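You operate a simulated robot arm through the tools that you are given. There is no shell and no other tool. Be economical: measure what you need, move in short steps, check, and stop when the job is done.

The job below is to be done with a simulated two-armed robot. You get a single attempt, and the scene is never put back.

## Task
Put the test tile labelled "Dobbrel" from the belt past the gate on the top of the lower belt shelf and the test tile labelled "Yastorin" on top of the saucer there. Count the medium props on the belt past the gate, then put as many of the small cream blocks from the belt past the gate on the top deck of the orange cart. Put one of the short props from the middle part of the machine bench on the setting bench top. Take the blue-banded carton and leave it on the middle part of the machine bench. Put the small plaster mould that says "74 USES" from the setting bench top on the right end of the machine bench and the small plaster mould labelled "46 USES" on the right end of the packing bench. Turn the hold time knob to 10 min. Take the blue mug box on the second level from the bottom of the mould rack and put it away on the fifth level from the bottom of the mould rack. Put the small wax block on the right end of the packing bench. Put the soup plate from the top of the narrow rack on top of the roller board. Open the teal bin lid. Any order will do. Set down upright: short prop, blue-banded carton, small plaster mould, blue mug box.
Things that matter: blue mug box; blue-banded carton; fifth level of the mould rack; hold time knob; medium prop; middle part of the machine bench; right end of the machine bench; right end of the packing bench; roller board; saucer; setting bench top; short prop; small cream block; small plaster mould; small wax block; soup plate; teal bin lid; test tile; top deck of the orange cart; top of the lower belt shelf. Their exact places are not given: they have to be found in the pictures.

It is judged by the outcome, as a careful person would: the job done as asked, and still so three seconds after it is handed in. It fails if anything else is knocked over, pushed out of place, dropped, spilled or broken. A push-on lid holds only when it is set on centred and level and pressed home; a screw cap is set on level and turned clockwise until tight.

## Robot
Two 7-joint arms with fingered hands on one trunk, on a base that drives. Base frame: it is fixed to the floor where the robot stands at the start and does not move with it; the origin is under the middle of the robot, x ahead of it, y to its left, z up; the surface under the hand at the start is at about z = 0.82. Units: m, degrees, N and s.
The left shoulder is at the start at [0.045, 0.171, 1.146], the right one opposite. With the tool pointing down near the work surface each hand reaches from about 0.3 to 0.76 m from the robot's upright axis, wherever it stands, measured 20 degrees to its own side. Places, roughly: blue mug box [7, -3.25, 0.75]; blue-banded carton [2, -4.5, 0.25]; fifth level of the mould rack [6.9, -2.9, 1.6]; hold time knob [4.5, -4.5, 0.9]; medium prop (5x5x8 cm) [0.7, 0.2, 0.9]; middle part of the machine bench [1.5, -4.8, 0.9]; right end of the machine bench [0.9, -4.8, 0.9]; right end of the packing bench [6.8, -4.8, 0.9]; roller board (42x32x4 cm) [6.5, -0.2, 0.8]; saucer (15x15x4 cm) [0.6, -0.1, 0.8]; setting bench top [3.4, -4.7, 0.8]; short prop (5x5x5 cm) [1.6, -4.6, 0.9]; small cream block (5x5x2 cm) [0.5, 0.3, 0.8]; small plaster mould [2.75, -4.5, 0.75]; small wax block [7, -0.25, 0.75]; soup plate (22x22x6 cm) [2.8, 1, 0.8]; teal bin lid [-2.1, -2.1, 0.3]; test tile [0.5, 0.25, 0.75]; top deck of the orange cart [-0.8, 2.6, 0.7]; top of the lower belt shelf [0.5, 1.3, 0.3]. Payload 4 kg a hand.
The TCP of each hand is the grasp point between the finger pads, 0.026 m short of the fingertips. In the tool frame z runs along the fingers and y along their closing line. The gripper opens to 0.132 m. The gripper's body begins 0.073 m behind the TCP. The gripper is a hand of 4 fingers: y runs from the thumb to the fingers, the wrist lies at [0, 0, -0.224] in the tool frame.
Orientation is told as [roll, pitch, yaw] about the base's x, y, z axes, in that order, counted from this pose: with the fingers straight down and closing along the base's y, the tool's x points along the base's -x, its y along +y and its z along -z.

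## Interface
- The arms move only by the tool apply_moves. It takes "left_increments", "right_increments" or both (then of equal length, played together; a hand with none holds still); each is a list of rows, each a list of 6 numbers: the shift along the base's x, y, z in m, then the turn, a rotation vector about the base's x, y, z in degrees. In form: [[tx, ty, tz, wx, wy, wz], ...]. A call has 1 to 20 rows; each row shifts and turns the commanded pose from where the row before left it. A row lasts 0.2 s, in which the tool goes at most 0.05 m and 8.6 degrees; a call with a longer step from one row to the next is refused whole. A pose out of reach is approached as far as the arm can. The call stops where the force on the tool passes 40 N (or 10 N more than at its start, if that is more) or the arm is blocked; 0.2 s more then pass. In this call time passes only in rows, and 0.2 s behind the last. It gives the time, the measured TCP pose, the force on the tool (base axes), the opening and the grip force at its end, in the units of the frame above (readings bear some noise), with the torque about the TCP (base axes, N m) and any sound that the robot's microphone picked up.
- Cameras (640 x 400 px; columns grow to the right, rows downward): "scene" is now at [0.1254, 0.0364, 1.3271]; the picture's right is [0.40, -0.91, -0.00], its down [-0.47, -0.21, -0.85] and it looks along [0.78, 0.35, -0.52] (base axes); focal length 251 px, centre (320, 200). "left" rides on the left gripper at [-0.068, 0.002, -0.097] in its tool frame; the picture's right is [-0.03, -1.00, 0.00], its down [0.82, -0.02, -0.58] and it looks along [0.58, -0.01, 0.82] (tool axes); focal length 270 px, centre (320, 200). "right" rides on the right gripper at [0.068, 0.002, -0.097] in its tool frame; the picture's right is [-0.03, 1.00, 0.00], its down [-0.82, -0.02, -0.58] and it looks along [-0.58, -0.01, 0.82] (tool axes); focal length 270 px, centre (320, 200).
- camera(camera): a new picture of that camera. The clock stands still meanwhile.
- move_column(by): slides the trunk up (or, below 0, down) by that many m; the arms and the scene camera ride with it, the base frame stays. It gives what a move gives, with no picture.
- drive_base(legs): drives the robot by 1 to 6 legs, each [ahead, turn to the left] in m and degrees, along the robot's own axes; the way and the turn of a leg run together, so that a leg with both is an arc; at most 1.5 m and 180 degrees a leg. The arms and the cameras ride along, it lands a little off, and it stops where it bumps. It gives what a move gives.
- finger_targets(finger1, finger2, finger3, thumb_bend, hand): sets how far each is bent, from 0 (flat) to 1 (curled in); at 0.3 the hand is open as for a grip, at 0.7 the pads meet at the TCP. One left out holds its place. A second passes; each finger stops where it meets its share of the squeeze, and holds until it gets a number again. It is the only way to open and close the hand. It gives what a move gives, with no picture; readings hold the bend of each and the force on the fingers (four entries, about 0 where the hand has none), thumb and palm.
- pan_tilt(pan, tilt): turns the head with the scene camera to pan (to the left, within 86 degrees either way) and tilt (down, from -29 to 69), counted from straight ahead of the robot. It gives what a move gives.
- probe_pixels(camera, pixels): there is no depth. For up to 12 entries [column, row, z] of the newest picture of that camera ("zoom" is the newest enlarged one), the place [x, y] in the base frame at which the ray of that pixel passes the height z, good to about 0.002 m. The clock stands still meanwhile.
- close_up(camera, box): a new picture of the part [left, top, right, bottom] of that camera's present view, enlarged. The clock stands still meanwhile.
- finish_job(): hands the job in; it is judged then, once.

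Go step by step. Measure first, check grasps and placings, and put right what went wrong. The budget is 378 turns and 352 pictures, counting those below and the enlarged ones. Unless the task says otherwise, let go and move clear before handing in, and close with one line.

The tools are called after ">>>" by a JSON object that holds its "fn" and its "kwargs". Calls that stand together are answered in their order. apply_moves: Moves the arms, as the interface text tells. Its arguments: {"type":"object","properties":{"left_increments":{"type":"array"},"right_increments":{"type":"array"}},"required":[]} The other tools are called the same way: move_column (by) slides the trunk up or down; finger_targets (finger1, finger2, finger3, thumb_bend, hand) moves the fingers one by one; drive_base (legs) drives the base; pan_tilt (pan, tilt) turns the head that bears the scene camera; camera (camera) takes a picture; probe_pixels (camera, pixels) gives the place at which the rays of pixels pass given heights; close_up (camera, box) takes an enlarged picture of a part of a camera's view; finish_job () hands the job in.

At the start:

```text
time_s: 0.0
left_tool_pos: [0.3118, 0.3522, 1.1042]
left_tcp_rot: [0.0, 0.1, 0.0]
left_ft_force: [-1.1, 0.1, 0.8]
left_ft_torque: [0.04, -0.02, -0.01]
left_grip_width: 0.1318
left_grip_force: 0.0
left_shape: jaw
left_bend: [0.3, 0.3, 0.3, 0.3]
left_finger forces: [0.0, 0.0, 0.0, 0.1, 0.0, 0.0]
right_tool_pos: [0.5131, 0.0833, 1.1481]
right_tcp_rot: [0.1, 0.0, 0.0]
right_ft_force: [-0.4, 0.6, -0.3]
right_ft_torque: [-0.04, 0.01, 0.0]
right_grip_width: 0.1319
right_grip_force: 0.0
right_shape: jaw
right_bend: [0.3, 0.3, 0.3, 0.3]
right_finger forces: [0.0, 0.0, 0.1, 0.1, 0.0, 0.0]
trunk travel left (down, up): [-0.375, 0.38]
robot x, y, heading: [-0.0048, 0.0024, -0.1]
head pan, tilt: [23.8, 31.2]
```

scene: 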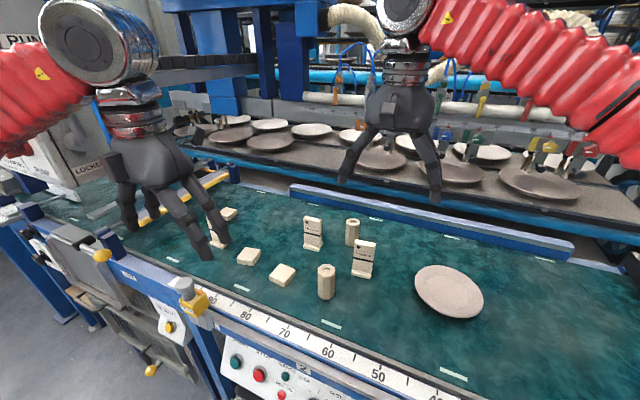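
right: 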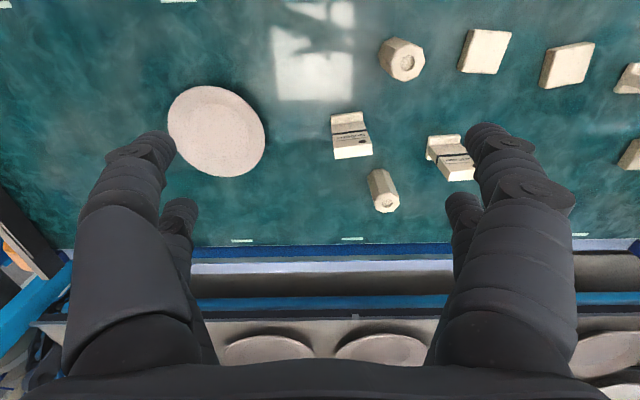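
left: 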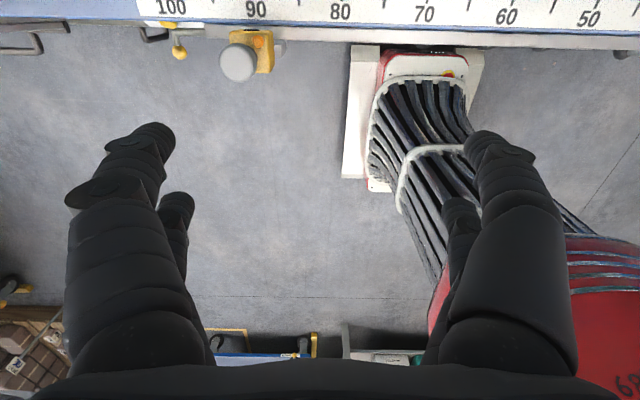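

The start pictures show the belt with two tiles, two props, several cream blocks and the saucer. I'll enlarge the belt to read labels and find the gate.

>>> {"fn": "close_up", "kwargs": {"camera": "scene", "box": [180, 180, 500, 380]}}

>>> {"fn": "close_up", "kwargs": {"camera": "scene", "box": [0, 130, 240, 280]}}

>>> {"fn": "close_up", "kwargs": {"camera": "right", "box": [320, 0, 640, 200]}}

```text
2.00 times, centred on (340, 280) of scene
```

zoom: 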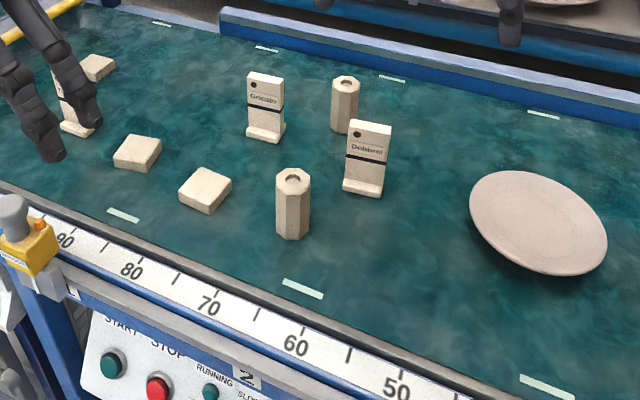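

```text
2.67 times, centred on (120, 205) of scene
```

zoom: 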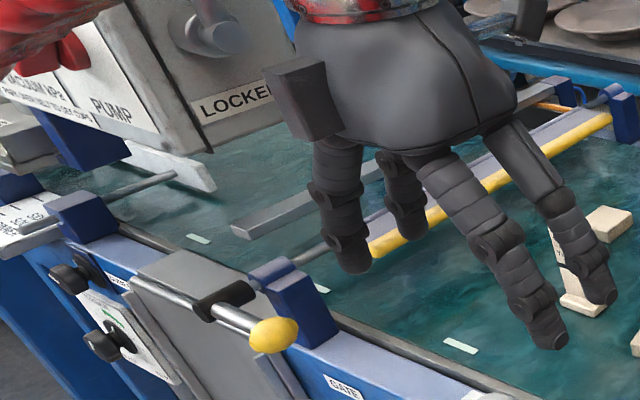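

```text
2.00 times, centred on (480, 100) of right
```

zoom: 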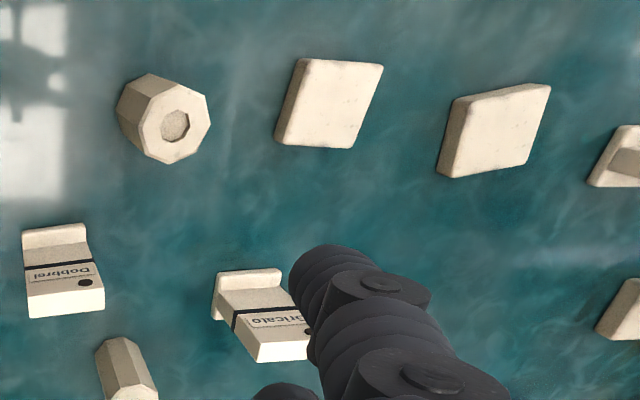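

The left hand hides a third tile (about 215,230). I'll raise and back off the left hand, then look again.

>>> {"fn": "apply_moves", "kwargs": {"left_increments": [[-0.04, 0, 0.03, 0, 0, 0], [-0.04, 0, 0.03, 0, 0, 0], [-0.04, 0, 0.03, 0, 0, 0], [-0.02, 0.02, 0.04, 0, 0, 0], [0, 0.03, 0.04, 0, 0, 0]], "right_increments": [[-0.03, -0.04, 0, 0, 0, 0], [-0.03, -0.04, 0, 0, 0, 0], [-0.03, -0.04, 0, 0, 0, 0], [-0.03, -0.04, 0, 0, 0, 0], [-0.03, -0.04, 0, 0, 0, 0]]}}

>>> {"fn": "pan_tilt", "kwargs": {"pan": 30, "tilt": 38}}

>>> {"fn": "camera", "kwargs": {"camera": "scene"}}

```text
time_s: 1.2
left_tool_pos: [0.2033, 0.2995, 1.2303]
left_tcp_rot: [0.1, 0.0, 0.0]
left_ft_force: [1.0, -1.0, 0.3]
left_ft_torque: [-0.01, -0.02, 0.0]
left_grip_width: 0.1321
left_grip_force: 0.2
left_shape: jaw
left_bend: [0.3, 0.3, 0.3, 0.3]
left_finger forces: [0.0, 0.0, 0.0, 0.0, 0.1, 0.0]
left hand out of reach, approached as far as the arm can: row 2, 3, 4, 5
right_tool_pos: [0.3603, -0.1199, 1.151]
right_tcp_rot: [0.1, 0.0, 0.1]
right_ft_force: [-0.2, -0.4, 0.2]
right_ft_torque: [0.0, 0.0, -0.02]
right_grip_width: 0.1317
right_grip_force: 0.1
right_shape: jaw
right_bend: [0.3, 0.3, 0.3, 0.3]
right_finger forces: [0.0, 0.0, 0.1, 0.0, 0.1, 0.1]
trunk travel left (down, up): [-0.375, 0.38]
robot x, y, heading: [-0.0029, 0.0015, -0.0]
head pan, tilt: [23.8, 31.2]
```

```text
time_s: 1.9
left_tool_pos: [0.2052, 0.3015, 1.2288]
left_tcp_rot: [0.1, 0.1, 0.0]
left_ft_force: [0.7, 0.5, 0.2]
left_ft_torque: [0.04, 0.01, 0.0]
left_grip_width: 0.1319
left_grip_force: 0.1
left_shape: jaw
left_bend: [0.3, 0.3, 0.3, 0.3]
left_finger forces: [0.0, 0.0, 0.1, 0.0, 0.0, 0.0]
right_tool_pos: [0.3619, -0.1178, 1.1515]
right_tcp_rot: [0.0, 0.0, 0.0]
right_ft_force: [-0.4, 0.5, 0.4]
right_ft_torque: [0.04, -0.02, -0.01]
right_grip_width: 0.132
right_grip_force: 0.1
right_shape: jaw
right_bend: [0.3, 0.3, 0.3, 0.3]
right_finger forces: [0.1, 0.0, 0.1, 0.0, 0.1, 0.1]
trunk travel left (down, up): [-0.375, 0.38]
robot x, y, heading: [0.0024, 0.0033, -0.3]
head pan, tilt: [30.0, 38.0]
```

```text
345 pictures are left
```

scene: 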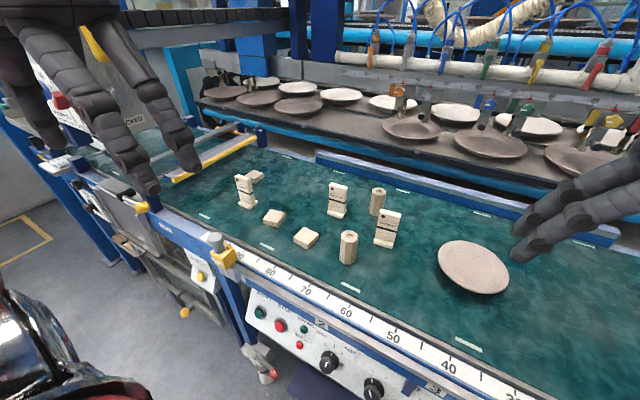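

>>> {"fn": "close_up", "kwargs": {"camera": "scene", "box": [190, 150, 430, 300]}}

>>> {"fn": "probe_pixels", "kwargs": {"camera": "scene", "pixels": [[246, 207, 0.82], [273, 226, 0.82], [306, 246, 0.82], [337, 215, 0.82], [348, 262, 0.82], [376, 214, 0.82], [384, 246, 0.82], [472, 270, 0.84], [265, 180, 0.82], [349, 234, 0.9], [350, 288, 0.82], [405, 190, 0.82]]}}

>>> {"fn": "camera", "kwargs": {"camera": "left"}}

>>> {"fn": "camera", "kwargs": {"camera": "right"}}

```text
2.67 times, centred on (310, 225) of scene
```

zoom: 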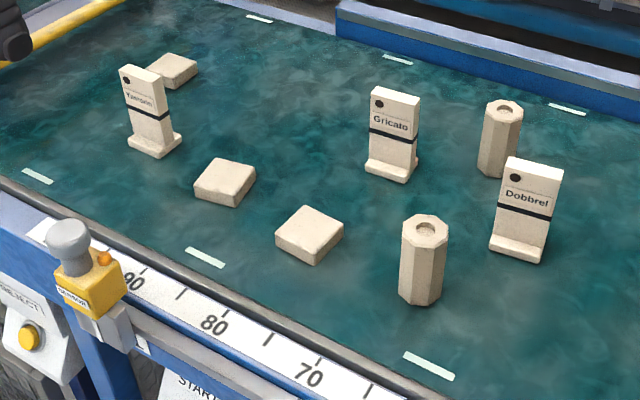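

```text
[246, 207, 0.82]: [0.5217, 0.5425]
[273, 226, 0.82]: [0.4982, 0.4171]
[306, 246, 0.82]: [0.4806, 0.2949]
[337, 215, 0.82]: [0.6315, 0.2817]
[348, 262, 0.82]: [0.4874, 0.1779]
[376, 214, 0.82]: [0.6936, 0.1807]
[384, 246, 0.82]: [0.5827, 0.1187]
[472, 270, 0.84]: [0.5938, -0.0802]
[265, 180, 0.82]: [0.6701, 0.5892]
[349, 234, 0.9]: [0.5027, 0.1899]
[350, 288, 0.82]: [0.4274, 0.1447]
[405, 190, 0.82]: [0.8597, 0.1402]
```

```text
343 pictures are left
```

left: 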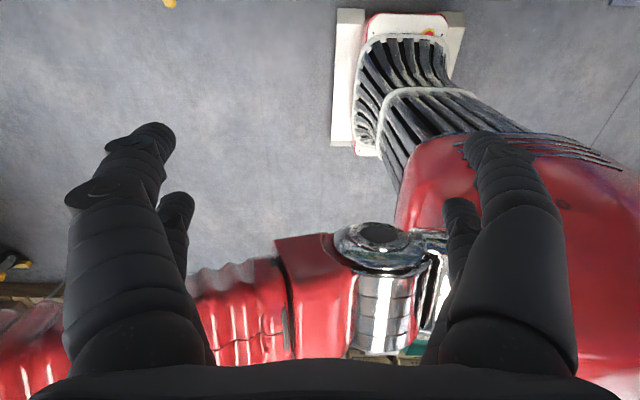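

```text
342 pictures are left
```

right: 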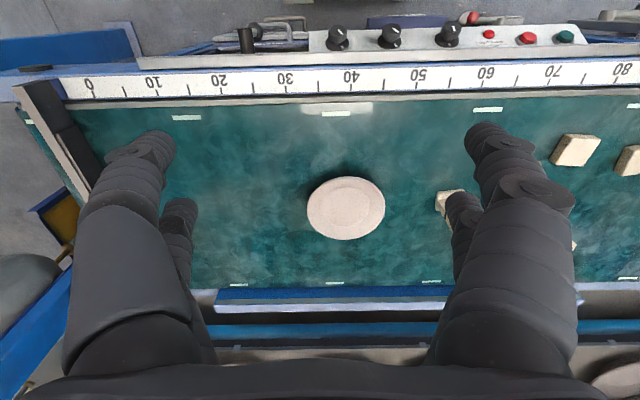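

Two medium props, three cream blocks and three tiles (Yastorin at about 246,190; Gricato; Dobbrel at 387,228) are past the yellow gate. I'll measure tile geometry in the enlarged picture.

>>> {"fn": "probe_pixels", "kwargs": {"camera": "zoom", "pixels": [[128, 147, 0.82], [160, 158, 0.82], [182, 141, 0.82], [490, 248, 0.82], [538, 262, 0.82], [551, 240, 0.82], [366, 176, 0.82], [404, 183, 0.82], [505, 165, 0.92], [557, 178, 0.92], [563, 168, 0.92], [510, 156, 0.92]]}}

>>> {"fn": "close_up", "kwargs": {"camera": "scene", "box": [220, 160, 300, 210]}}

>>> {"fn": "close_up", "kwargs": {"camera": "scene", "box": [350, 200, 430, 250]}}

```text
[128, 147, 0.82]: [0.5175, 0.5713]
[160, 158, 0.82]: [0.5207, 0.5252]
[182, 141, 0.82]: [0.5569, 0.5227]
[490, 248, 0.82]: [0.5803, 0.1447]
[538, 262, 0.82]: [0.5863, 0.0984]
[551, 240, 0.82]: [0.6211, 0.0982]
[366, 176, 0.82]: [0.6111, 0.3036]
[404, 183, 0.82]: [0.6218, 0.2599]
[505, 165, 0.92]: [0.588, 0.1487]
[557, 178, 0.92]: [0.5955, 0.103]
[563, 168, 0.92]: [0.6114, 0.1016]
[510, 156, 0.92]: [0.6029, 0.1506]
```

```text
8.00 times, centred on (260, 185) of scene
```

zoom: 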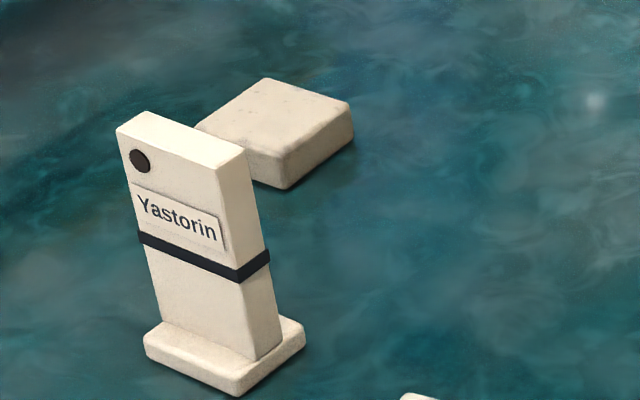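

```text
8.00 times, centred on (390, 225) of scene
```

zoom: 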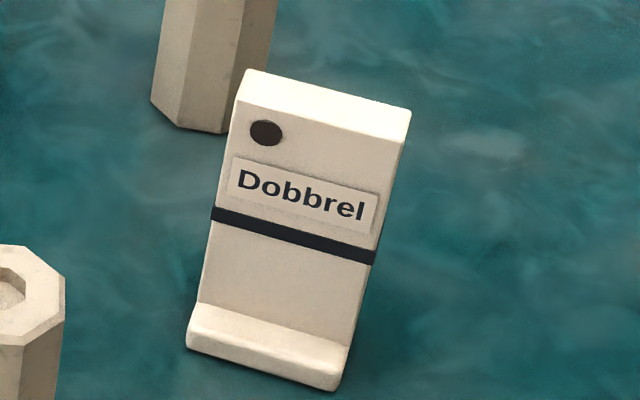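

Tile geometry: Yastorin centre about (0.538, 0.548), yaw ~4°, Dobbrel about (0.602, 0.123), yaw ~7°; both ~4.6 cm wide. I'll bring the left hand above Yastorin with part-closed fingers, and check the gate bar's position.

>>> {"fn": "probe_pixels", "kwargs": {"camera": "scene", "pixels": [[178, 179, 0.84], [255, 138, 0.84], [178, 179, 0.88], [255, 138, 0.88], [262, 130, 0.9]]}}

>>> {"fn": "apply_moves", "kwargs": {"left_increments": [[0.036, 0.02, -0.02, 0, 0, 0.4], [0.036, 0.02, -0.02, 0, 0, 0.4], [0.036, 0.02, -0.02, 0, 0, 0.4], [0.036, 0.02, -0.02, 0, 0, 0.4], [0.036, 0.02, -0.02, 0, 0, 0.4], [0.036, 0.02, -0.02, 0, 0, 0.4], [0.036, 0.02, -0.02, 0, 0, 0.4], [0.036, 0.02, -0.02, 0, 0, 0.4], [0.036, 0.02, -0.02, 0, 0, 0.4]]}}

>>> {"fn": "finger_targets", "kwargs": {"hand": "left", "finger1": 0.44, "finger2": 0.44, "finger3": 0.44, "thumb_bend": 0.44}}

>>> {"fn": "camera", "kwargs": {"camera": "left"}}

>>> {"fn": "camera", "kwargs": {"camera": "scene"}}

```text
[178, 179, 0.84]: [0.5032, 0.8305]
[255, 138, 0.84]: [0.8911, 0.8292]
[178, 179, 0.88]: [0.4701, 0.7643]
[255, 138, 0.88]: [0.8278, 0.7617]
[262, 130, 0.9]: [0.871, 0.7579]
```

```text
time_s: 3.9
left_tool_pos: [0.5309, 0.4825, 1.0507]
left_tcp_rot: [0.0, 0.1, 3.6]
left_ft_force: [-0.1, 0.6, -0.1]
left_ft_torque: [0.01, -0.01, 0.0]
left_grip_width: 0.1322
left_grip_force: 0.1
left_shape: jaw
left_bend: [0.3, 0.3, 0.3, 0.3]
left_finger forces: [0.0, 0.0, 0.1, 0.0, 0.0, 0.0]
right_tool_pos: [0.3645, -0.1173, 1.1501]
right_tcp_rot: [0.0, 0.0, 0.0]
right_ft_force: [0.0, -0.8, -0.8]
right_ft_torque: [0.02, 0.01, -0.01]
right_grip_width: 0.132
right_grip_force: 0.0
right_shape: jaw
right_bend: [0.3, 0.3, 0.3, 0.3]
right_finger forces: [0.1, 0.0, 0.0, 0.0, 0.1, 0.0]
trunk travel left (down, up): [-0.375, 0.38]
robot x, y, heading: [-0.0026, -0.0007, 0.1]
head pan, tilt: [30.0, 38.0]
```

```text
time_s: 4.9
left_tool_pos: [0.529, 0.4807, 1.0505]
left_tcp_rot: [0.0, 0.0, 3.7]
left_ft_force: [0.5, 0.4, 0.3]
left_ft_torque: [0.0, -0.02, -0.01]
left_grip_width: 0.0869
left_grip_force: 0.1
left_shape: fingers
left_bend: [0.44, 0.44, 0.44, 0.44]
left_finger forces: [0.0, 0.0, 0.0, 0.0, 0.1, 0.0]
right_tool_pos: [0.3622, -0.1171, 1.1501]
right_tcp_rot: [0.0, 0.0, 0.1]
right_ft_force: [0.4, -0.2, -0.7]
right_ft_torque: [-0.02, 0.01, 0.01]
right_grip_width: 0.1317
right_grip_force: 0.0
right_shape: jaw
right_bend: [0.3, 0.3, 0.3, 0.3]
right_finger forces: [0.1, 0.1, 0.0, 0.0, 0.1, 0.0]
trunk travel left (down, up): [-0.375, 0.38]
robot x, y, heading: [-0.003, -0.0002, -0.3]
head pan, tilt: [30.0, 38.0]
```

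```text
339 pictures are left
```

left: 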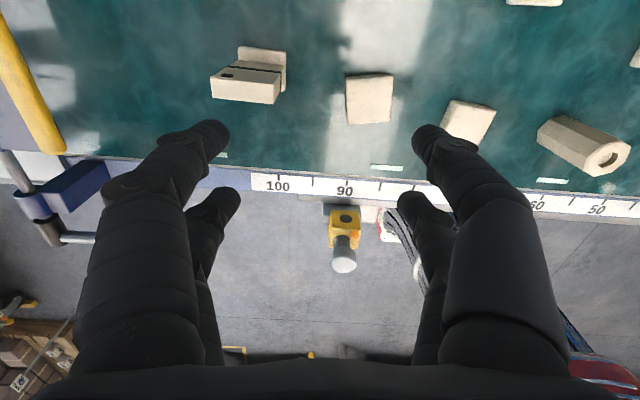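

```text
338 pictures are left
```

scene: 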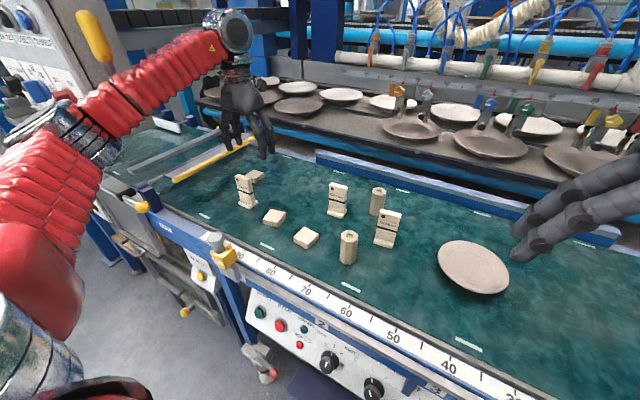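

The left camera shows Yastorin at (245,80). I'll cross-check its position and height from this camera.

>>> {"fn": "probe_pixels", "kwargs": {"camera": "left", "pixels": [[211, 97, 0.92], [273, 104, 0.92], [280, 71, 0.92], [221, 68, 0.92], [238, 46, 0.82], [286, 51, 0.82], [373, 100, 0.84], [470, 120, 0.84], [30, 90, 0.88]]}}

>>> {"fn": "close_up", "kwargs": {"camera": "left", "box": [190, 20, 350, 120]}}

```text
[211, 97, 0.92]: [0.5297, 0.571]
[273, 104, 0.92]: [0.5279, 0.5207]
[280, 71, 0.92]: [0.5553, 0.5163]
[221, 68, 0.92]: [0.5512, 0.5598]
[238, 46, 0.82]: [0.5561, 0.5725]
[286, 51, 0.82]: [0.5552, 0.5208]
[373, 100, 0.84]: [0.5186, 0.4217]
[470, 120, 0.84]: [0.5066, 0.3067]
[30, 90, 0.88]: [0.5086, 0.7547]
```

```text
4.00 times, centred on (270, 70) of left
```

zoom: 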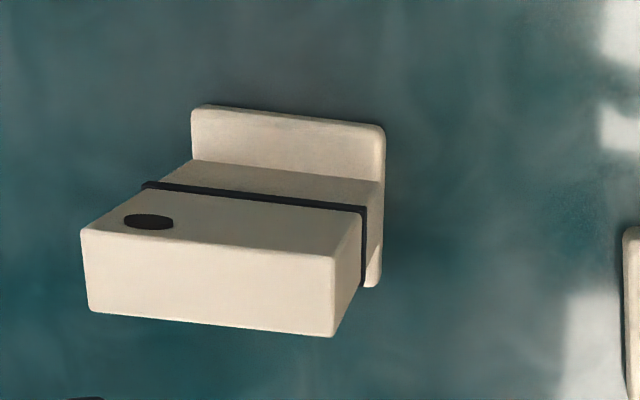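

Tile plate centre is about (0.537, 0.546). Move over it, descend, and grip.

>>> {"fn": "apply_moves", "kwargs": {"left_increments": [[0.004, 0.033, 0, 0, 0, 0], [0.004, 0.032, 0, 0, 0, 0], [0, 0, -0.045, 0, 0, 0], [0, 0, -0.045, 0, 0, 0], [0, 0, -0.04, 0, 0, 0], [0, 0, -0.035, 0, 0, 0]]}}

>>> {"fn": "camera", "kwargs": {"camera": "left"}}

>>> {"fn": "close_up", "kwargs": {"camera": "scene", "box": [160, 120, 320, 220]}}

```text
time_s: 6.3
left_tool_pos: [0.5382, 0.5484, 0.8856]
left_tcp_rot: [0.1, 0.0, 3.6]
left_ft_force: [-0.1, -0.2, 0.3]
left_ft_torque: [-0.02, -0.02, 0.01]
left_grip_width: 0.0868
left_grip_force: 0.0
left_shape: fingers
left_bend: [0.44, 0.44, 0.44, 0.44]
left_finger forces: [0.0, 0.1, 0.0, 0.0, 0.1, 0.1]
right_tool_pos: [0.3623, -0.1168, 1.1508]
right_tcp_rot: [-0.1, 0.1, 0.0]
right_ft_force: [0.3, -0.3, -0.1]
right_ft_torque: [0.0, -0.02, -0.02]
right_grip_width: 0.1319
right_grip_force: 0.1
right_shape: jaw
right_bend: [0.3, 0.3, 0.3, 0.3]
right_finger forces: [0.1, 0.1, 0.1, 0.0, 0.0, 0.1]
trunk travel left (down, up): [-0.375, 0.38]
robot x, y, heading: [0.0003, 0.0016, -0.3]
head pan, tilt: [30.0, 38.0]
```

```text
336 pictures are left
```

left: 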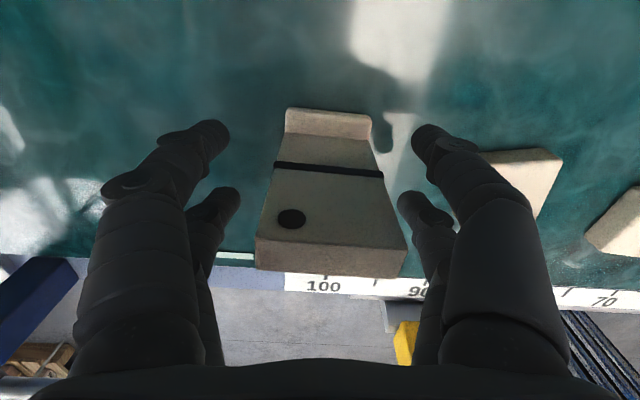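

```text
4.00 times, centred on (240, 170) of scene
```

zoom: 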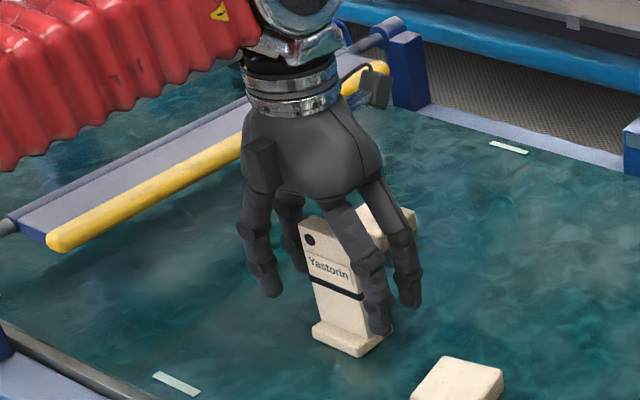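

The tile sits between the fingers (left image 255–405). Closing the hand.

>>> {"fn": "finger_targets", "kwargs": {"hand": "left", "finger1": 0.62, "finger2": 0.62, "finger3": 0.62, "thumb_bend": 0.62}}

```text
time_s: 7.3
left_tool_pos: [0.538, 0.5478, 0.8856]
left_tcp_rot: [0.0, 0.0, 3.5]
left_ft_force: [0.7, -0.6, 0.7]
left_ft_torque: [-0.01, -0.01, 0.02]
left_grip_width: 0.0265
left_grip_force: 0.2
left_shape: fingers
left_bend: [0.62, 0.62, 0.62, 0.62]
left_finger forces: [0.0, 0.1, 0.0, 0.0, 0.0, 0.1]
right_tool_pos: [0.3623, -0.1167, 1.1496]
right_tcp_rot: [-0.1, 0.0, 0.0]
right_ft_force: [-0.7, 0.2, 1.7]
right_ft_torque: [-0.01, -0.01, -0.03]
right_grip_width: 0.1318
right_grip_force: 0.0
right_shape: jaw
right_bend: [0.3, 0.3, 0.3, 0.3]
right_finger forces: [0.0, 0.0, 0.0, 0.1, 0.1, 0.0]
trunk travel left (down, up): [-0.375, 0.38]
robot x, y, heading: [0.002, 0.0009, 0.1]
head pan, tilt: [30.0, 38.0]
```

Width is 0.0265 with no grip force; look at what happened.

>>> {"fn": "camera", "kwargs": {"camera": "left"}}

>>> {"fn": "close_up", "kwargs": {"camera": "scene", "box": [160, 120, 320, 220]}}

```text
334 pictures are left
```

left: 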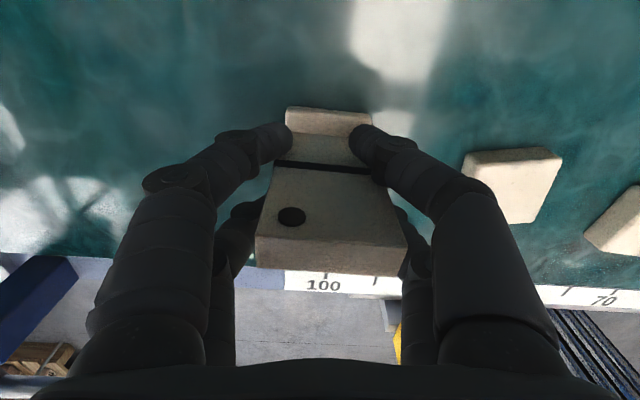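

```text
4.00 times, centred on (240, 170) of scene
```

zoom: 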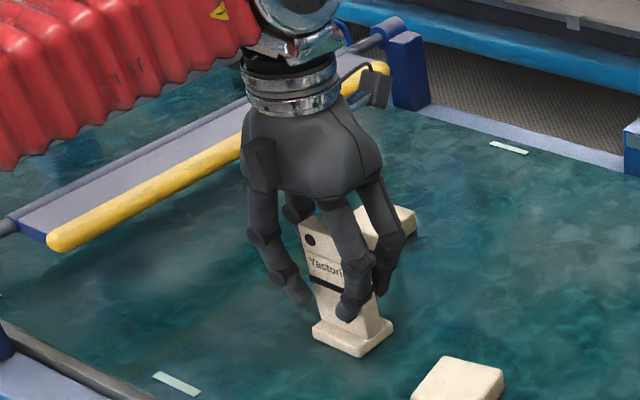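

The plate slipped between the two finger pairs: the digits sit in pairs fore and aft of it. I'll measure the pair spacing at the tips.

>>> {"fn": "probe_pixels", "kwargs": {"camera": "left", "pixels": [[275, 140, 0.865], [368, 143, 0.865], [240, 215, 0.865], [412, 220, 0.865], [288, 110, 0.82], [370, 115, 0.82]]}}

>>> {"fn": "finger_targets", "kwargs": {"hand": "left", "finger1": 0.44, "finger2": 0.44, "finger3": 0.44, "thumb_bend": 0.6}}

>>> {"fn": "camera", "kwargs": {"camera": "left"}}

```text
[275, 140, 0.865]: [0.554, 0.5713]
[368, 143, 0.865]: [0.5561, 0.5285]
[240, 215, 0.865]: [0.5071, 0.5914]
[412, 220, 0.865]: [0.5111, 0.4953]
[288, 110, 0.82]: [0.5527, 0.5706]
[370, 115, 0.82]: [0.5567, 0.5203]
```

```text
time_s: 8.3
left_tool_pos: [0.5371, 0.5476, 0.8861]
left_tcp_rot: [-0.1, 0.0, 3.5]
left_ft_force: [-0.2, 0.1, -0.4]
left_ft_torque: [0.0, -0.01, 0.01]
left_grip_width: 0.0588
left_grip_force: 0.0
left_shape: fingers
left_bend: [0.44, 0.44, 0.44, 0.6]
left_finger forces: [0.1, 0.0, 0.0, 0.0, 0.0, 0.0]
right_tool_pos: [0.3635, -0.1179, 1.1504]
right_tcp_rot: [0.0, 0.0, 0.0]
right_ft_force: [-0.4, 0.2, 0.0]
right_ft_torque: [0.03, 0.05, 0.02]
right_grip_width: 0.132
right_grip_force: 0.1
right_shape: jaw
right_bend: [0.3, 0.3, 0.3, 0.3]
right_finger forces: [0.1, 0.1, 0.0, 0.0, 0.0, 0.0]
trunk travel left (down, up): [-0.375, 0.38]
robot x, y, heading: [0.0016, 0.0015, -0.0]
head pan, tilt: [30.0, 38.0]
```

```text
332 pictures are left
```

left: 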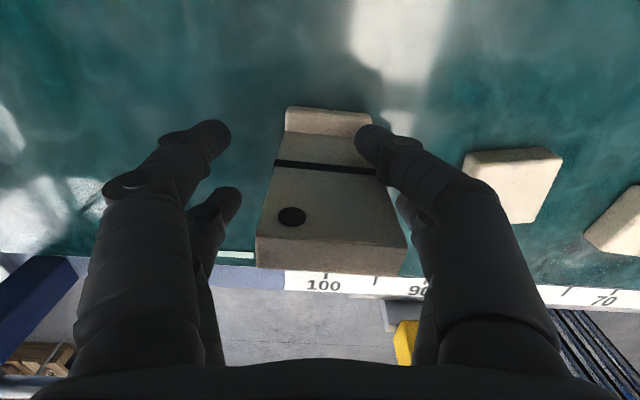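

Pairs are about 0.047 m apart, so the hand must close across the plate's thickness. Open, rise, and turn −90° about z.

>>> {"fn": "finger_targets", "kwargs": {"hand": "left", "finger1": 0.44, "finger2": 0.44, "finger3": 0.44, "thumb_bend": 0.44}}

>>> {"fn": "apply_moves", "kwargs": {"left_increments": [[0, 0, 0.045, 0, 0, 0], [0, 0, 0.045, 0, 0, 0], [0, 0, 0.04, 0, 0, 0], [0, 0, 0, 0, 0, -8.2], [0, 0, 0, 0, 0, -8.2], [0, 0, 0, 0, 0, -8.2], [0, 0, 0, 0, 0, -8.2], [0, 0, 0, 0, 0, -8.2], [0, 0, 0, 0, 0, -8.2], [0, 0, 0, 0, 0, -8.2], [0, 0, 0, 0, 0, -8.2], [0, 0, 0, 0, 0, -8.2], [0, 0, 0, 0, 0, -8.2], [0, 0, 0, 0, 0, -8]]}}

>>> {"fn": "camera", "kwargs": {"camera": "left"}}

```text
time_s: 9.3
left_tool_pos: [0.5379, 0.5482, 0.8846]
left_tcp_rot: [0.0, 0.0, 3.5]
left_ft_force: [-0.3, -1.0, -0.1]
left_ft_torque: [0.04, 0.03, 0.01]
left_grip_width: 0.0858
left_grip_force: 0.1
left_shape: fingers
left_bend: [0.44, 0.44, 0.44, 0.44]
left_finger forces: [0.0, 0.0, 0.1, 0.1, 0.1, 0.0]
right_tool_pos: [0.3622, -0.1166, 1.1506]
right_tcp_rot: [0.0, -0.1, 0.1]
right_ft_force: [0.4, -0.9, 0.2]
right_ft_torque: [-0.03, -0.03, -0.01]
right_grip_width: 0.1318
right_grip_force: 0.0
right_shape: jaw
right_bend: [0.3, 0.3, 0.3, 0.3]
right_finger forces: [0.0, 0.0, 0.1, 0.0, 0.0, 0.0]
trunk travel left (down, up): [-0.375, 0.38]
robot x, y, heading: [-0.0005, 0.0013, -0.2]
head pan, tilt: [30.0, 38.0]
```

```text
time_s: 12.3
left_tool_pos: [0.5384, 0.5502, 1.0154]
left_tcp_rot: [0.0, 0.0, -86.5]
left_ft_force: [0.0, 0.4, -0.2]
left_ft_torque: [0.01, 0.03, -0.05]
left_grip_width: 0.0859
left_grip_force: 0.0
left_shape: fingers
left_bend: [0.44, 0.44, 0.44, 0.44]
left_finger forces: [0.0, 0.0, 0.0, 0.0, 0.0, 0.0]
right_tool_pos: [0.3631, -0.1177, 1.1511]
right_tcp_rot: [0.0, -0.1, 0.0]
right_ft_force: [-0.2, 0.1, 0.4]
right_ft_torque: [-0.02, -0.01, 0.0]
right_grip_width: 0.1321
right_grip_force: 0.1
right_shape: jaw
right_bend: [0.3, 0.3, 0.3, 0.3]
right_finger forces: [0.0, 0.1, 0.0, 0.1, 0.1, 0.0]
trunk travel left (down, up): [-0.375, 0.38]
robot x, y, heading: [-0.001, 0.0021, 0.2]
head pan, tilt: [30.0, 38.0]
```

```text
331 pictures are left
```

left: 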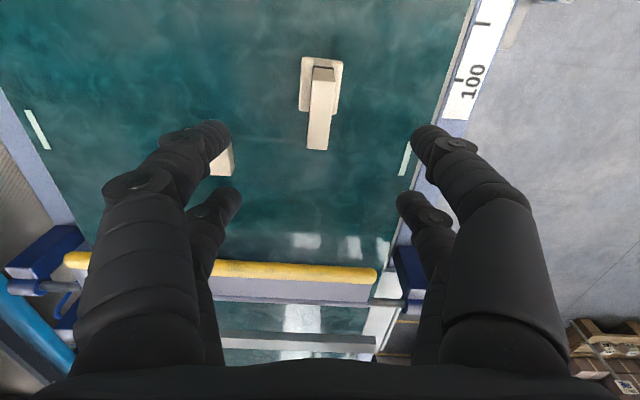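

Good: the tile plate (318,110) lies between the pairs, now closing along x. Descend and close.

>>> {"fn": "apply_moves", "kwargs": {"left_increments": [[0, -0.003, -0.045, 0, 0, 0], [0, 0, -0.045, 0, 0, 0], [0, 0, -0.04, 0, 0, 0]]}}

>>> {"fn": "finger_targets", "kwargs": {"hand": "left", "finger1": 0.72, "finger2": 0.72, "finger3": 0.72, "thumb_bend": 0.72}}

>>> {"fn": "camera", "kwargs": {"camera": "left"}}

```text
time_s: 13.1
left_tool_pos: [0.5361, 0.5473, 0.8826]
left_tcp_rot: [0.0, 0.0, -86.4]
left_ft_force: [-0.6, -0.9, -0.6]
left_ft_torque: [0.02, -0.02, 0.0]
left_grip_width: 0.0859
left_grip_force: 0.0
left_shape: fingers
left_bend: [0.44, 0.44, 0.44, 0.44]
left_finger forces: [0.0, 0.0, 0.0, 0.0, 0.0, 0.0]
right_tool_pos: [0.3636, -0.1167, 1.1509]
right_tcp_rot: [-0.1, 0.1, 0.0]
right_ft_force: [-0.5, 0.1, 0.7]
right_ft_torque: [-0.02, 0.04, -0.01]
right_grip_width: 0.1318
right_grip_force: 0.0
right_shape: jaw
right_bend: [0.3, 0.3, 0.3, 0.3]
right_finger forces: [0.1, 0.0, 0.0, 0.1, 0.1, 0.1]
trunk travel left (down, up): [-0.375, 0.38]
robot x, y, heading: [0.0015, 0.0002, -0.5]
head pan, tilt: [30.0, 38.0]
```

```text
time_s: 14.1
left_tool_pos: [0.5371, 0.5456, 0.8827]
left_tcp_rot: [-0.1, 0.0, -86.4]
left_ft_force: [-0.2, 0.0, -0.1]
left_ft_torque: [0.0, -0.03, 0.02]
left_grip_width: 0.0124
left_grip_force: 10.9
left_shape: fingers
left_bend: [0.68, 0.68, 0.69, 0.68]
left_finger forces: [5.7, 5.5, 4.9, 0.1, 6.1, 0.0]
right_tool_pos: [0.3617, -0.1168, 1.1512]
right_tcp_rot: [0.0, 0.0, 0.0]
right_ft_force: [0.2, -0.9, -0.5]
right_ft_torque: [-0.02, -0.02, -0.01]
right_grip_width: 0.1317
right_grip_force: 0.2
right_shape: jaw
right_bend: [0.3, 0.3, 0.3, 0.3]
right_finger forces: [0.0, 0.0, 0.0, 0.0, 0.1, 0.0]
trunk travel left (down, up): [-0.375, 0.38]
robot x, y, heading: [0.0011, -0.0007, 0.0]
head pan, tilt: [30.0, 38.0]
```

```text
330 pictures are left
```

left: 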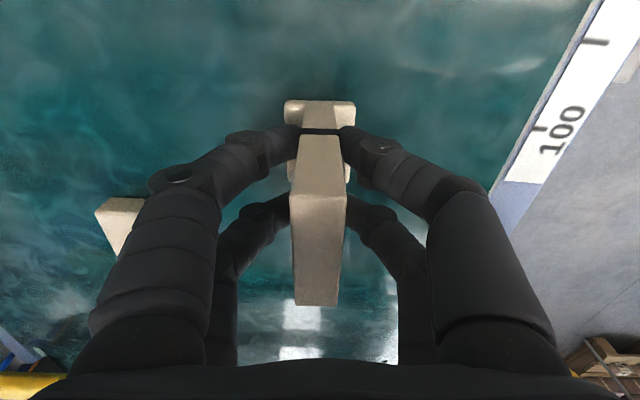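

Firm grip (10.9 N) on the plate. Now lift, and locate the saucer centre from the scene and right cameras.

>>> {"fn": "apply_moves", "kwargs": {"left_increments": [[0, 0, 0.04, 0, 0, 0], [0, 0, 0.045, 0, 0, 0], [0, 0, 0.045, 0, 0, 0], [0, 0, 0.04, 0, 0, 0]]}}

>>> {"fn": "close_up", "kwargs": {"camera": "right", "box": [280, 160, 420, 248]}}

>>> {"fn": "camera", "kwargs": {"camera": "scene"}}

```text
time_s: 15.1
left_tool_pos: [0.5365, 0.5449, 1.055]
left_tcp_rot: [-0.1, 0.1, -86.4]
left_ft_force: [0.1, -0.4, -1.0]
left_ft_torque: [-0.01, -0.02, 0.0]
left_grip_width: 0.0123
left_grip_force: 11.0
left_shape: fingers
left_bend: [0.68, 0.68, 0.69, 0.69]
left_finger forces: [5.5, 5.3, 5.0, 0.1, 6.1, 0.1]
right_tool_pos: [0.3623, -0.1161, 1.1498]
right_tcp_rot: [0.0, -0.1, 0.0]
right_ft_force: [0.5, -0.5, -0.8]
right_ft_torque: [0.0, -0.02, 0.0]
right_grip_width: 0.1318
right_grip_force: 0.1
right_shape: jaw
right_bend: [0.3, 0.3, 0.3, 0.3]
right_finger forces: [0.0, 0.0, 0.1, 0.1, 0.0, 0.0]
trunk travel left (down, up): [-0.375, 0.38]
robot x, y, heading: [-0.0006, 0.0005, 0.1]
head pan, tilt: [30.0, 38.0]
```

```text
4.55 times, centred on (350, 204) of right
```

zoom: 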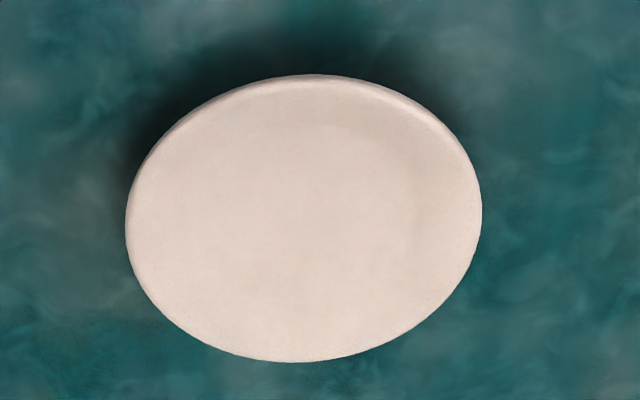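

```text
328 pictures are left
```

scene: 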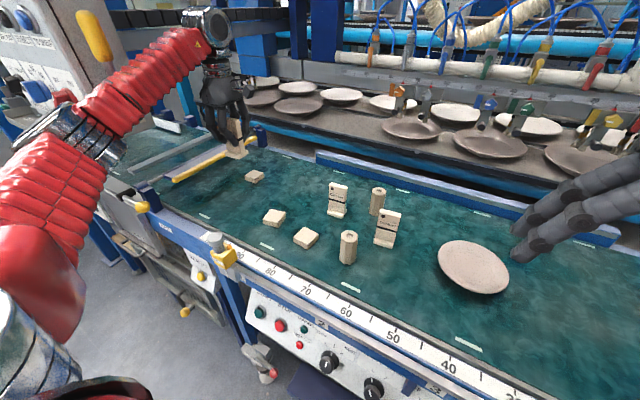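

>>> {"fn": "probe_pixels", "kwargs": {"camera": "zoom", "pixels": [[125, 228, 0.855], [482, 212, 0.855], [325, 75, 0.855], [298, 362, 0.855], [303, 220, 0.855]]}}

>>> {"fn": "probe_pixels", "kwargs": {"camera": "scene", "pixels": [[437, 262, 0.855], [509, 276, 0.855], [473, 240, 0.855], [478, 295, 0.855]]}}

```text
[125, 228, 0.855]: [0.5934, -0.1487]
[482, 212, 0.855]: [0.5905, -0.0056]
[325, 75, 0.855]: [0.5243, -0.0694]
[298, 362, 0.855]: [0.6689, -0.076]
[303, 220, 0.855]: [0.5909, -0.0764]
```

```text
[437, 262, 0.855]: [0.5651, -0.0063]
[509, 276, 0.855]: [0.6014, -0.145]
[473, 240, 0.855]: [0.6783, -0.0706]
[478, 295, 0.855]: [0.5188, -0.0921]
```

Saucer centre ≈ (0.597, −0.076). Carry the tile there while the right hand moves out of the way.

>>> {"fn": "apply_moves", "kwargs": {"left_increments": [[0.003, -0.045, 0, 0, 0, 0], [0.003, -0.045, 0, 0, 0, 0], [0.004, -0.045, 0, 0, 0, 0], [0.004, -0.045, 0, 0, 0, 0], [0.004, -0.045, 0, 0, 0, 0], [0.004, -0.045, 0, 0, 0, 0], [0.004, -0.045, 0, 0, 0, 0], [0.004, -0.045, 0, 0, 0, 0], [0.004, -0.045, 0, 0, 0, 0], [0.005, -0.045, 0, 0, 0, 0], [0.005, -0.045, 0, 0, 0, 0], [0.005, -0.045, 0, 0, 0, 0], [0.005, -0.045, 0, 0, 0, 0], [0.005, -0.035, 0, 0, 0, 0]], "right_increments": [[0, -0.04, 0, 0, 0, 0], [0, -0.04, 0, 0, 0, 0], [0, -0.04, 0, 0, 0, 0], [0, -0.04, 0, 0, 0, 0], [0, -0.04, 0, 0, 0, 0], [0, -0.04, 0, 0, 0, 0], [0, -0.02, 0, 0, 0, 0], [0, 0, 0, 0, 0, 0], [0, 0, 0, 0, 0, 0], [0, 0, 0, 0, 0, 0], [0, 0, 0, 0, 0, 0], [0, 0, 0, 0, 0, 0], [0, 0, 0, 0, 0, 0], [0, 0, 0, 0, 0, 0]]}}

>>> {"fn": "camera", "kwargs": {"camera": "left"}}

>>> {"fn": "camera", "kwargs": {"camera": "scene"}}

```text
time_s: 18.1
left_tool_pos: [0.5965, -0.0748, 1.0541]
left_tcp_rot: [-0.2, 0.2, -86.4]
left_ft_force: [0.9, -0.5, -0.7]
left_ft_torque: [0.02, 0.03, 0.02]
left_grip_width: 0.0119
left_grip_force: 10.5
left_shape: fingers
left_bend: [0.68, 0.69, 0.69, 0.69]
left_finger forces: [5.5, 5.2, 4.7, 0.0, 5.8, 0.0]
right_tool_pos: [0.3627, -0.3759, 1.1484]
right_tcp_rot: [0.1, 0.0, 0.0]
right_ft_force: [0.3, 0.9, 0.0]
right_ft_torque: [0.03, 0.02, 0.0]
right_grip_width: 0.1319
right_grip_force: 0.0
right_shape: jaw
right_bend: [0.3, 0.3, 0.3, 0.3]
right_finger forces: [0.0, 0.0, 0.1, 0.0, 0.1, 0.1]
trunk travel left (down, up): [-0.375, 0.38]
robot x, y, heading: [-0.0013, -0.0011, -0.0]
head pan, tilt: [30.0, 38.0]
```

```text
327 pictures are left
```

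left: 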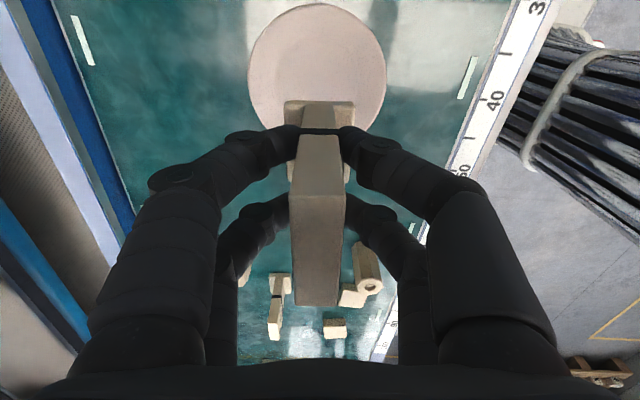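

```text
326 pictures are left
```

scene: 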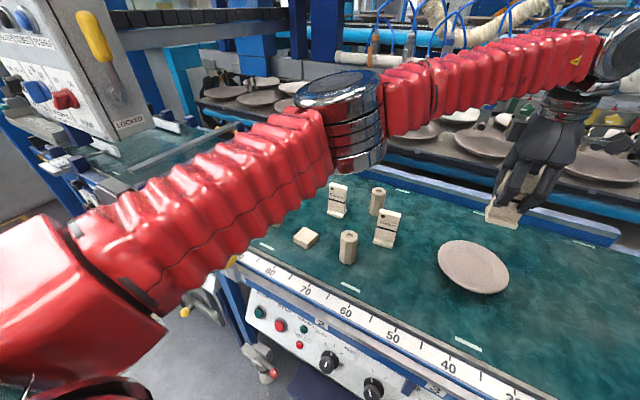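

The tile is over the saucer. Descend, slowing near contact.

>>> {"fn": "apply_moves", "kwargs": {"left_increments": [[0, 0, -0.04, 0, 0, 0], [0, 0, -0.04, 0, 0, 0], [0, 0, -0.03, 0, 0, 0], [0, 0, -0.015, 0, 0, 0], [0, 0, -0.005, 0, 0, 0]]}}

>>> {"fn": "close_up", "kwargs": {"camera": "scene", "box": [400, 180, 560, 300]}}

>>> {"fn": "camera", "kwargs": {"camera": "left"}}

```text
time_s: 19.3
left_tool_pos: [0.5968, -0.0744, 0.926]
left_tcp_rot: [0.0, 0.0, -86.4]
left_ft_force: [-0.2, 0.0, -1.3]
left_ft_torque: [0.0, 0.01, 0.0]
left_grip_width: 0.0119
left_grip_force: 10.4
left_shape: fingers
left_bend: [0.68, 0.69, 0.69, 0.69]
left_finger forces: [5.4, 5.1, 4.7, 0.1, 5.8, 0.1]
right_tool_pos: [0.3633, -0.3757, 1.1485]
right_tcp_rot: [0.0, 0.0, -0.1]
right_ft_force: [-0.4, 0.1, 0.5]
right_ft_torque: [0.02, 0.02, 0.04]
right_grip_width: 0.1319
right_grip_force: 0.0
right_shape: jaw
right_bend: [0.3, 0.3, 0.3, 0.3]
right_finger forces: [0.1, 0.0, 0.0, 0.0, 0.1, 0.1]
trunk travel left (down, up): [-0.375, 0.38]
robot x, y, heading: [0.0, -0.0041, 0.2]
head pan, tilt: [30.0, 38.0]
```

```text
3.33 times, centred on (480, 240) of scene
```

zoom: 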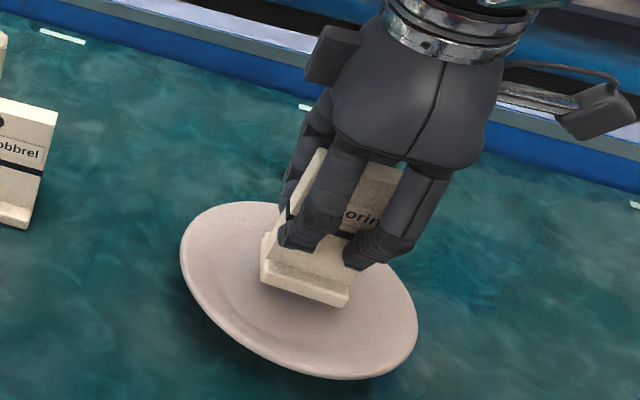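

```text
324 pictures are left
```

left: 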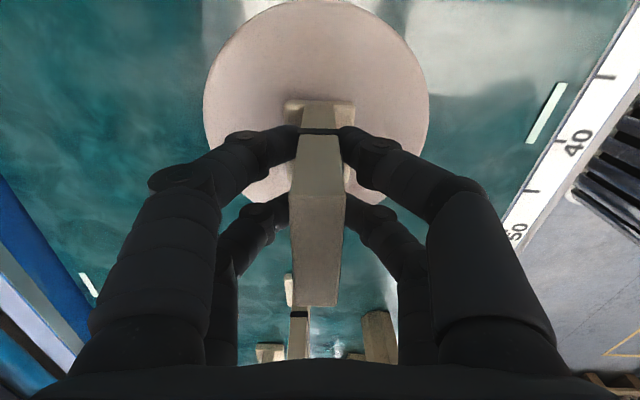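

Still in the air (tile bottom ~0.863). Lower a little at a time.

>>> {"fn": "apply_moves", "kwargs": {"left_increments": [[0, 0, -0.006, 0, 0, 0], [0, 0, -0.006, 0, 0, 0], [0, 0, -0.004, 0, 0, 0], [0, 0, -0.002, 0, 0, 0]]}}

>>> {"fn": "close_up", "kwargs": {"camera": "scene", "box": [400, 180, 560, 300]}}

```text
time_s: 20.3
left_tool_pos: [0.5969, -0.0748, 0.9067]
left_tcp_rot: [-0.2, 0.0, -86.3]
left_ft_force: [0.7, 0.3, -0.9]
left_ft_torque: [0.0, -0.01, 0.04]
left_grip_width: 0.0118
left_grip_force: 10.9
left_shape: fingers
left_bend: [0.69, 0.69, 0.69, 0.69]
left_finger forces: [5.6, 5.1, 4.8, 0.0, 5.9, 0.0]
right_tool_pos: [0.3629, -0.3761, 1.1496]
right_tcp_rot: [0.0, 0.0, 0.0]
right_ft_force: [-0.1, 0.8, 0.3]
right_ft_torque: [-0.01, -0.05, -0.01]
right_grip_width: 0.1318
right_grip_force: 0.0
right_shape: jaw
right_bend: [0.3, 0.3, 0.3, 0.3]
right_finger forces: [0.0, 0.0, 0.1, 0.0, 0.0, 0.1]
trunk travel left (down, up): [-0.375, 0.38]
robot x, y, heading: [0.0019, 0.0005, -0.1]
head pan, tilt: [30.0, 38.0]
```

```text
3.33 times, centred on (480, 240) of scene
```

zoom: 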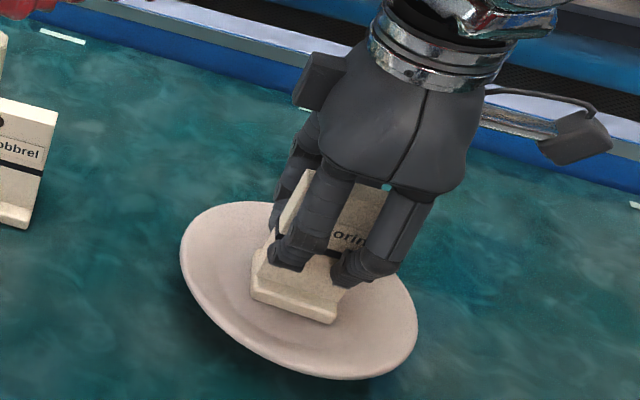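

>>> {"fn": "apply_moves", "kwargs": {"left_increments": [[0, 0, -0.003, 0, 0, 0], [0, 0, -0.002, 0, 0, 0], [0, 0, -0.002, 0, 0, 0]]}}

>>> {"fn": "apply_moves", "kwargs": {"left_increments": [[0, 0, -0.002, 0, 0, 0], [0, 0, -0.002, 0, 0, 0]]}}

```text
time_s: 21.1
left_tool_pos: [0.5957, -0.0753, 0.9044]
left_tcp_rot: [0.2, -0.1, -86.4]
left_ft_force: [-0.6, -0.7, 23.2]
left_ft_torque: [-0.02, -0.03, -0.02]
left_grip_width: 0.0116
left_grip_force: 15.7
left_shape: fingers
left_bend: [0.71, 0.71, 0.71, 0.69]
left_finger forces: [7.9, 7.7, 6.9, 0.0, 9.3, 0.0]
right_tool_pos: [0.361, -0.3744, 1.1505]
right_tcp_rot: [0.0, 0.0, 0.0]
right_ft_force: [0.5, -0.1, 0.1]
right_ft_torque: [0.01, 0.01, 0.0]
right_grip_width: 0.1318
right_grip_force: 0.1
right_shape: jaw
right_bend: [0.3, 0.3, 0.3, 0.3]
right_finger forces: [0.0, 0.1, 0.0, 0.0, 0.1, 0.0]
trunk travel left (down, up): [-0.375, 0.38]
robot x, y, heading: [0.0008, 0.0026, -0.0]
head pan, tilt: [30.0, 38.0]
```

```text
time_s: 21.7
left_tool_pos: [0.5961, -0.0749, 0.8971]
left_tcp_rot: [0.1, -0.2, -86.4]
left_ft_force: [1.4, 0.1, 23.1]
left_ft_torque: [-0.08, -0.07, -0.04]
left_grip_width: 0.0119
left_grip_force: 16.0
left_shape: fingers
left_bend: [0.71, 0.71, 0.71, 0.69]
left_finger forces: [8.5, 8.1, 6.2, 0.0, 8.5, 0.1]
right_tool_pos: [0.3618, -0.3749, 1.149]
right_tcp_rot: [0.1, -0.2, 0.1]
right_ft_force: [-0.9, -0.4, 0.5]
right_ft_torque: [-0.01, -0.01, -0.01]
right_grip_width: 0.132
right_grip_force: 0.1
right_shape: jaw
right_bend: [0.3, 0.3, 0.3, 0.3]
right_finger forces: [0.0, 0.0, 0.0, 0.0, 0.1, 0.0]
trunk travel left (down, up): [-0.375, 0.38]
robot x, y, heading: [0.001, 0.003, 0.2]
head pan, tilt: [30.0, 38.0]
```

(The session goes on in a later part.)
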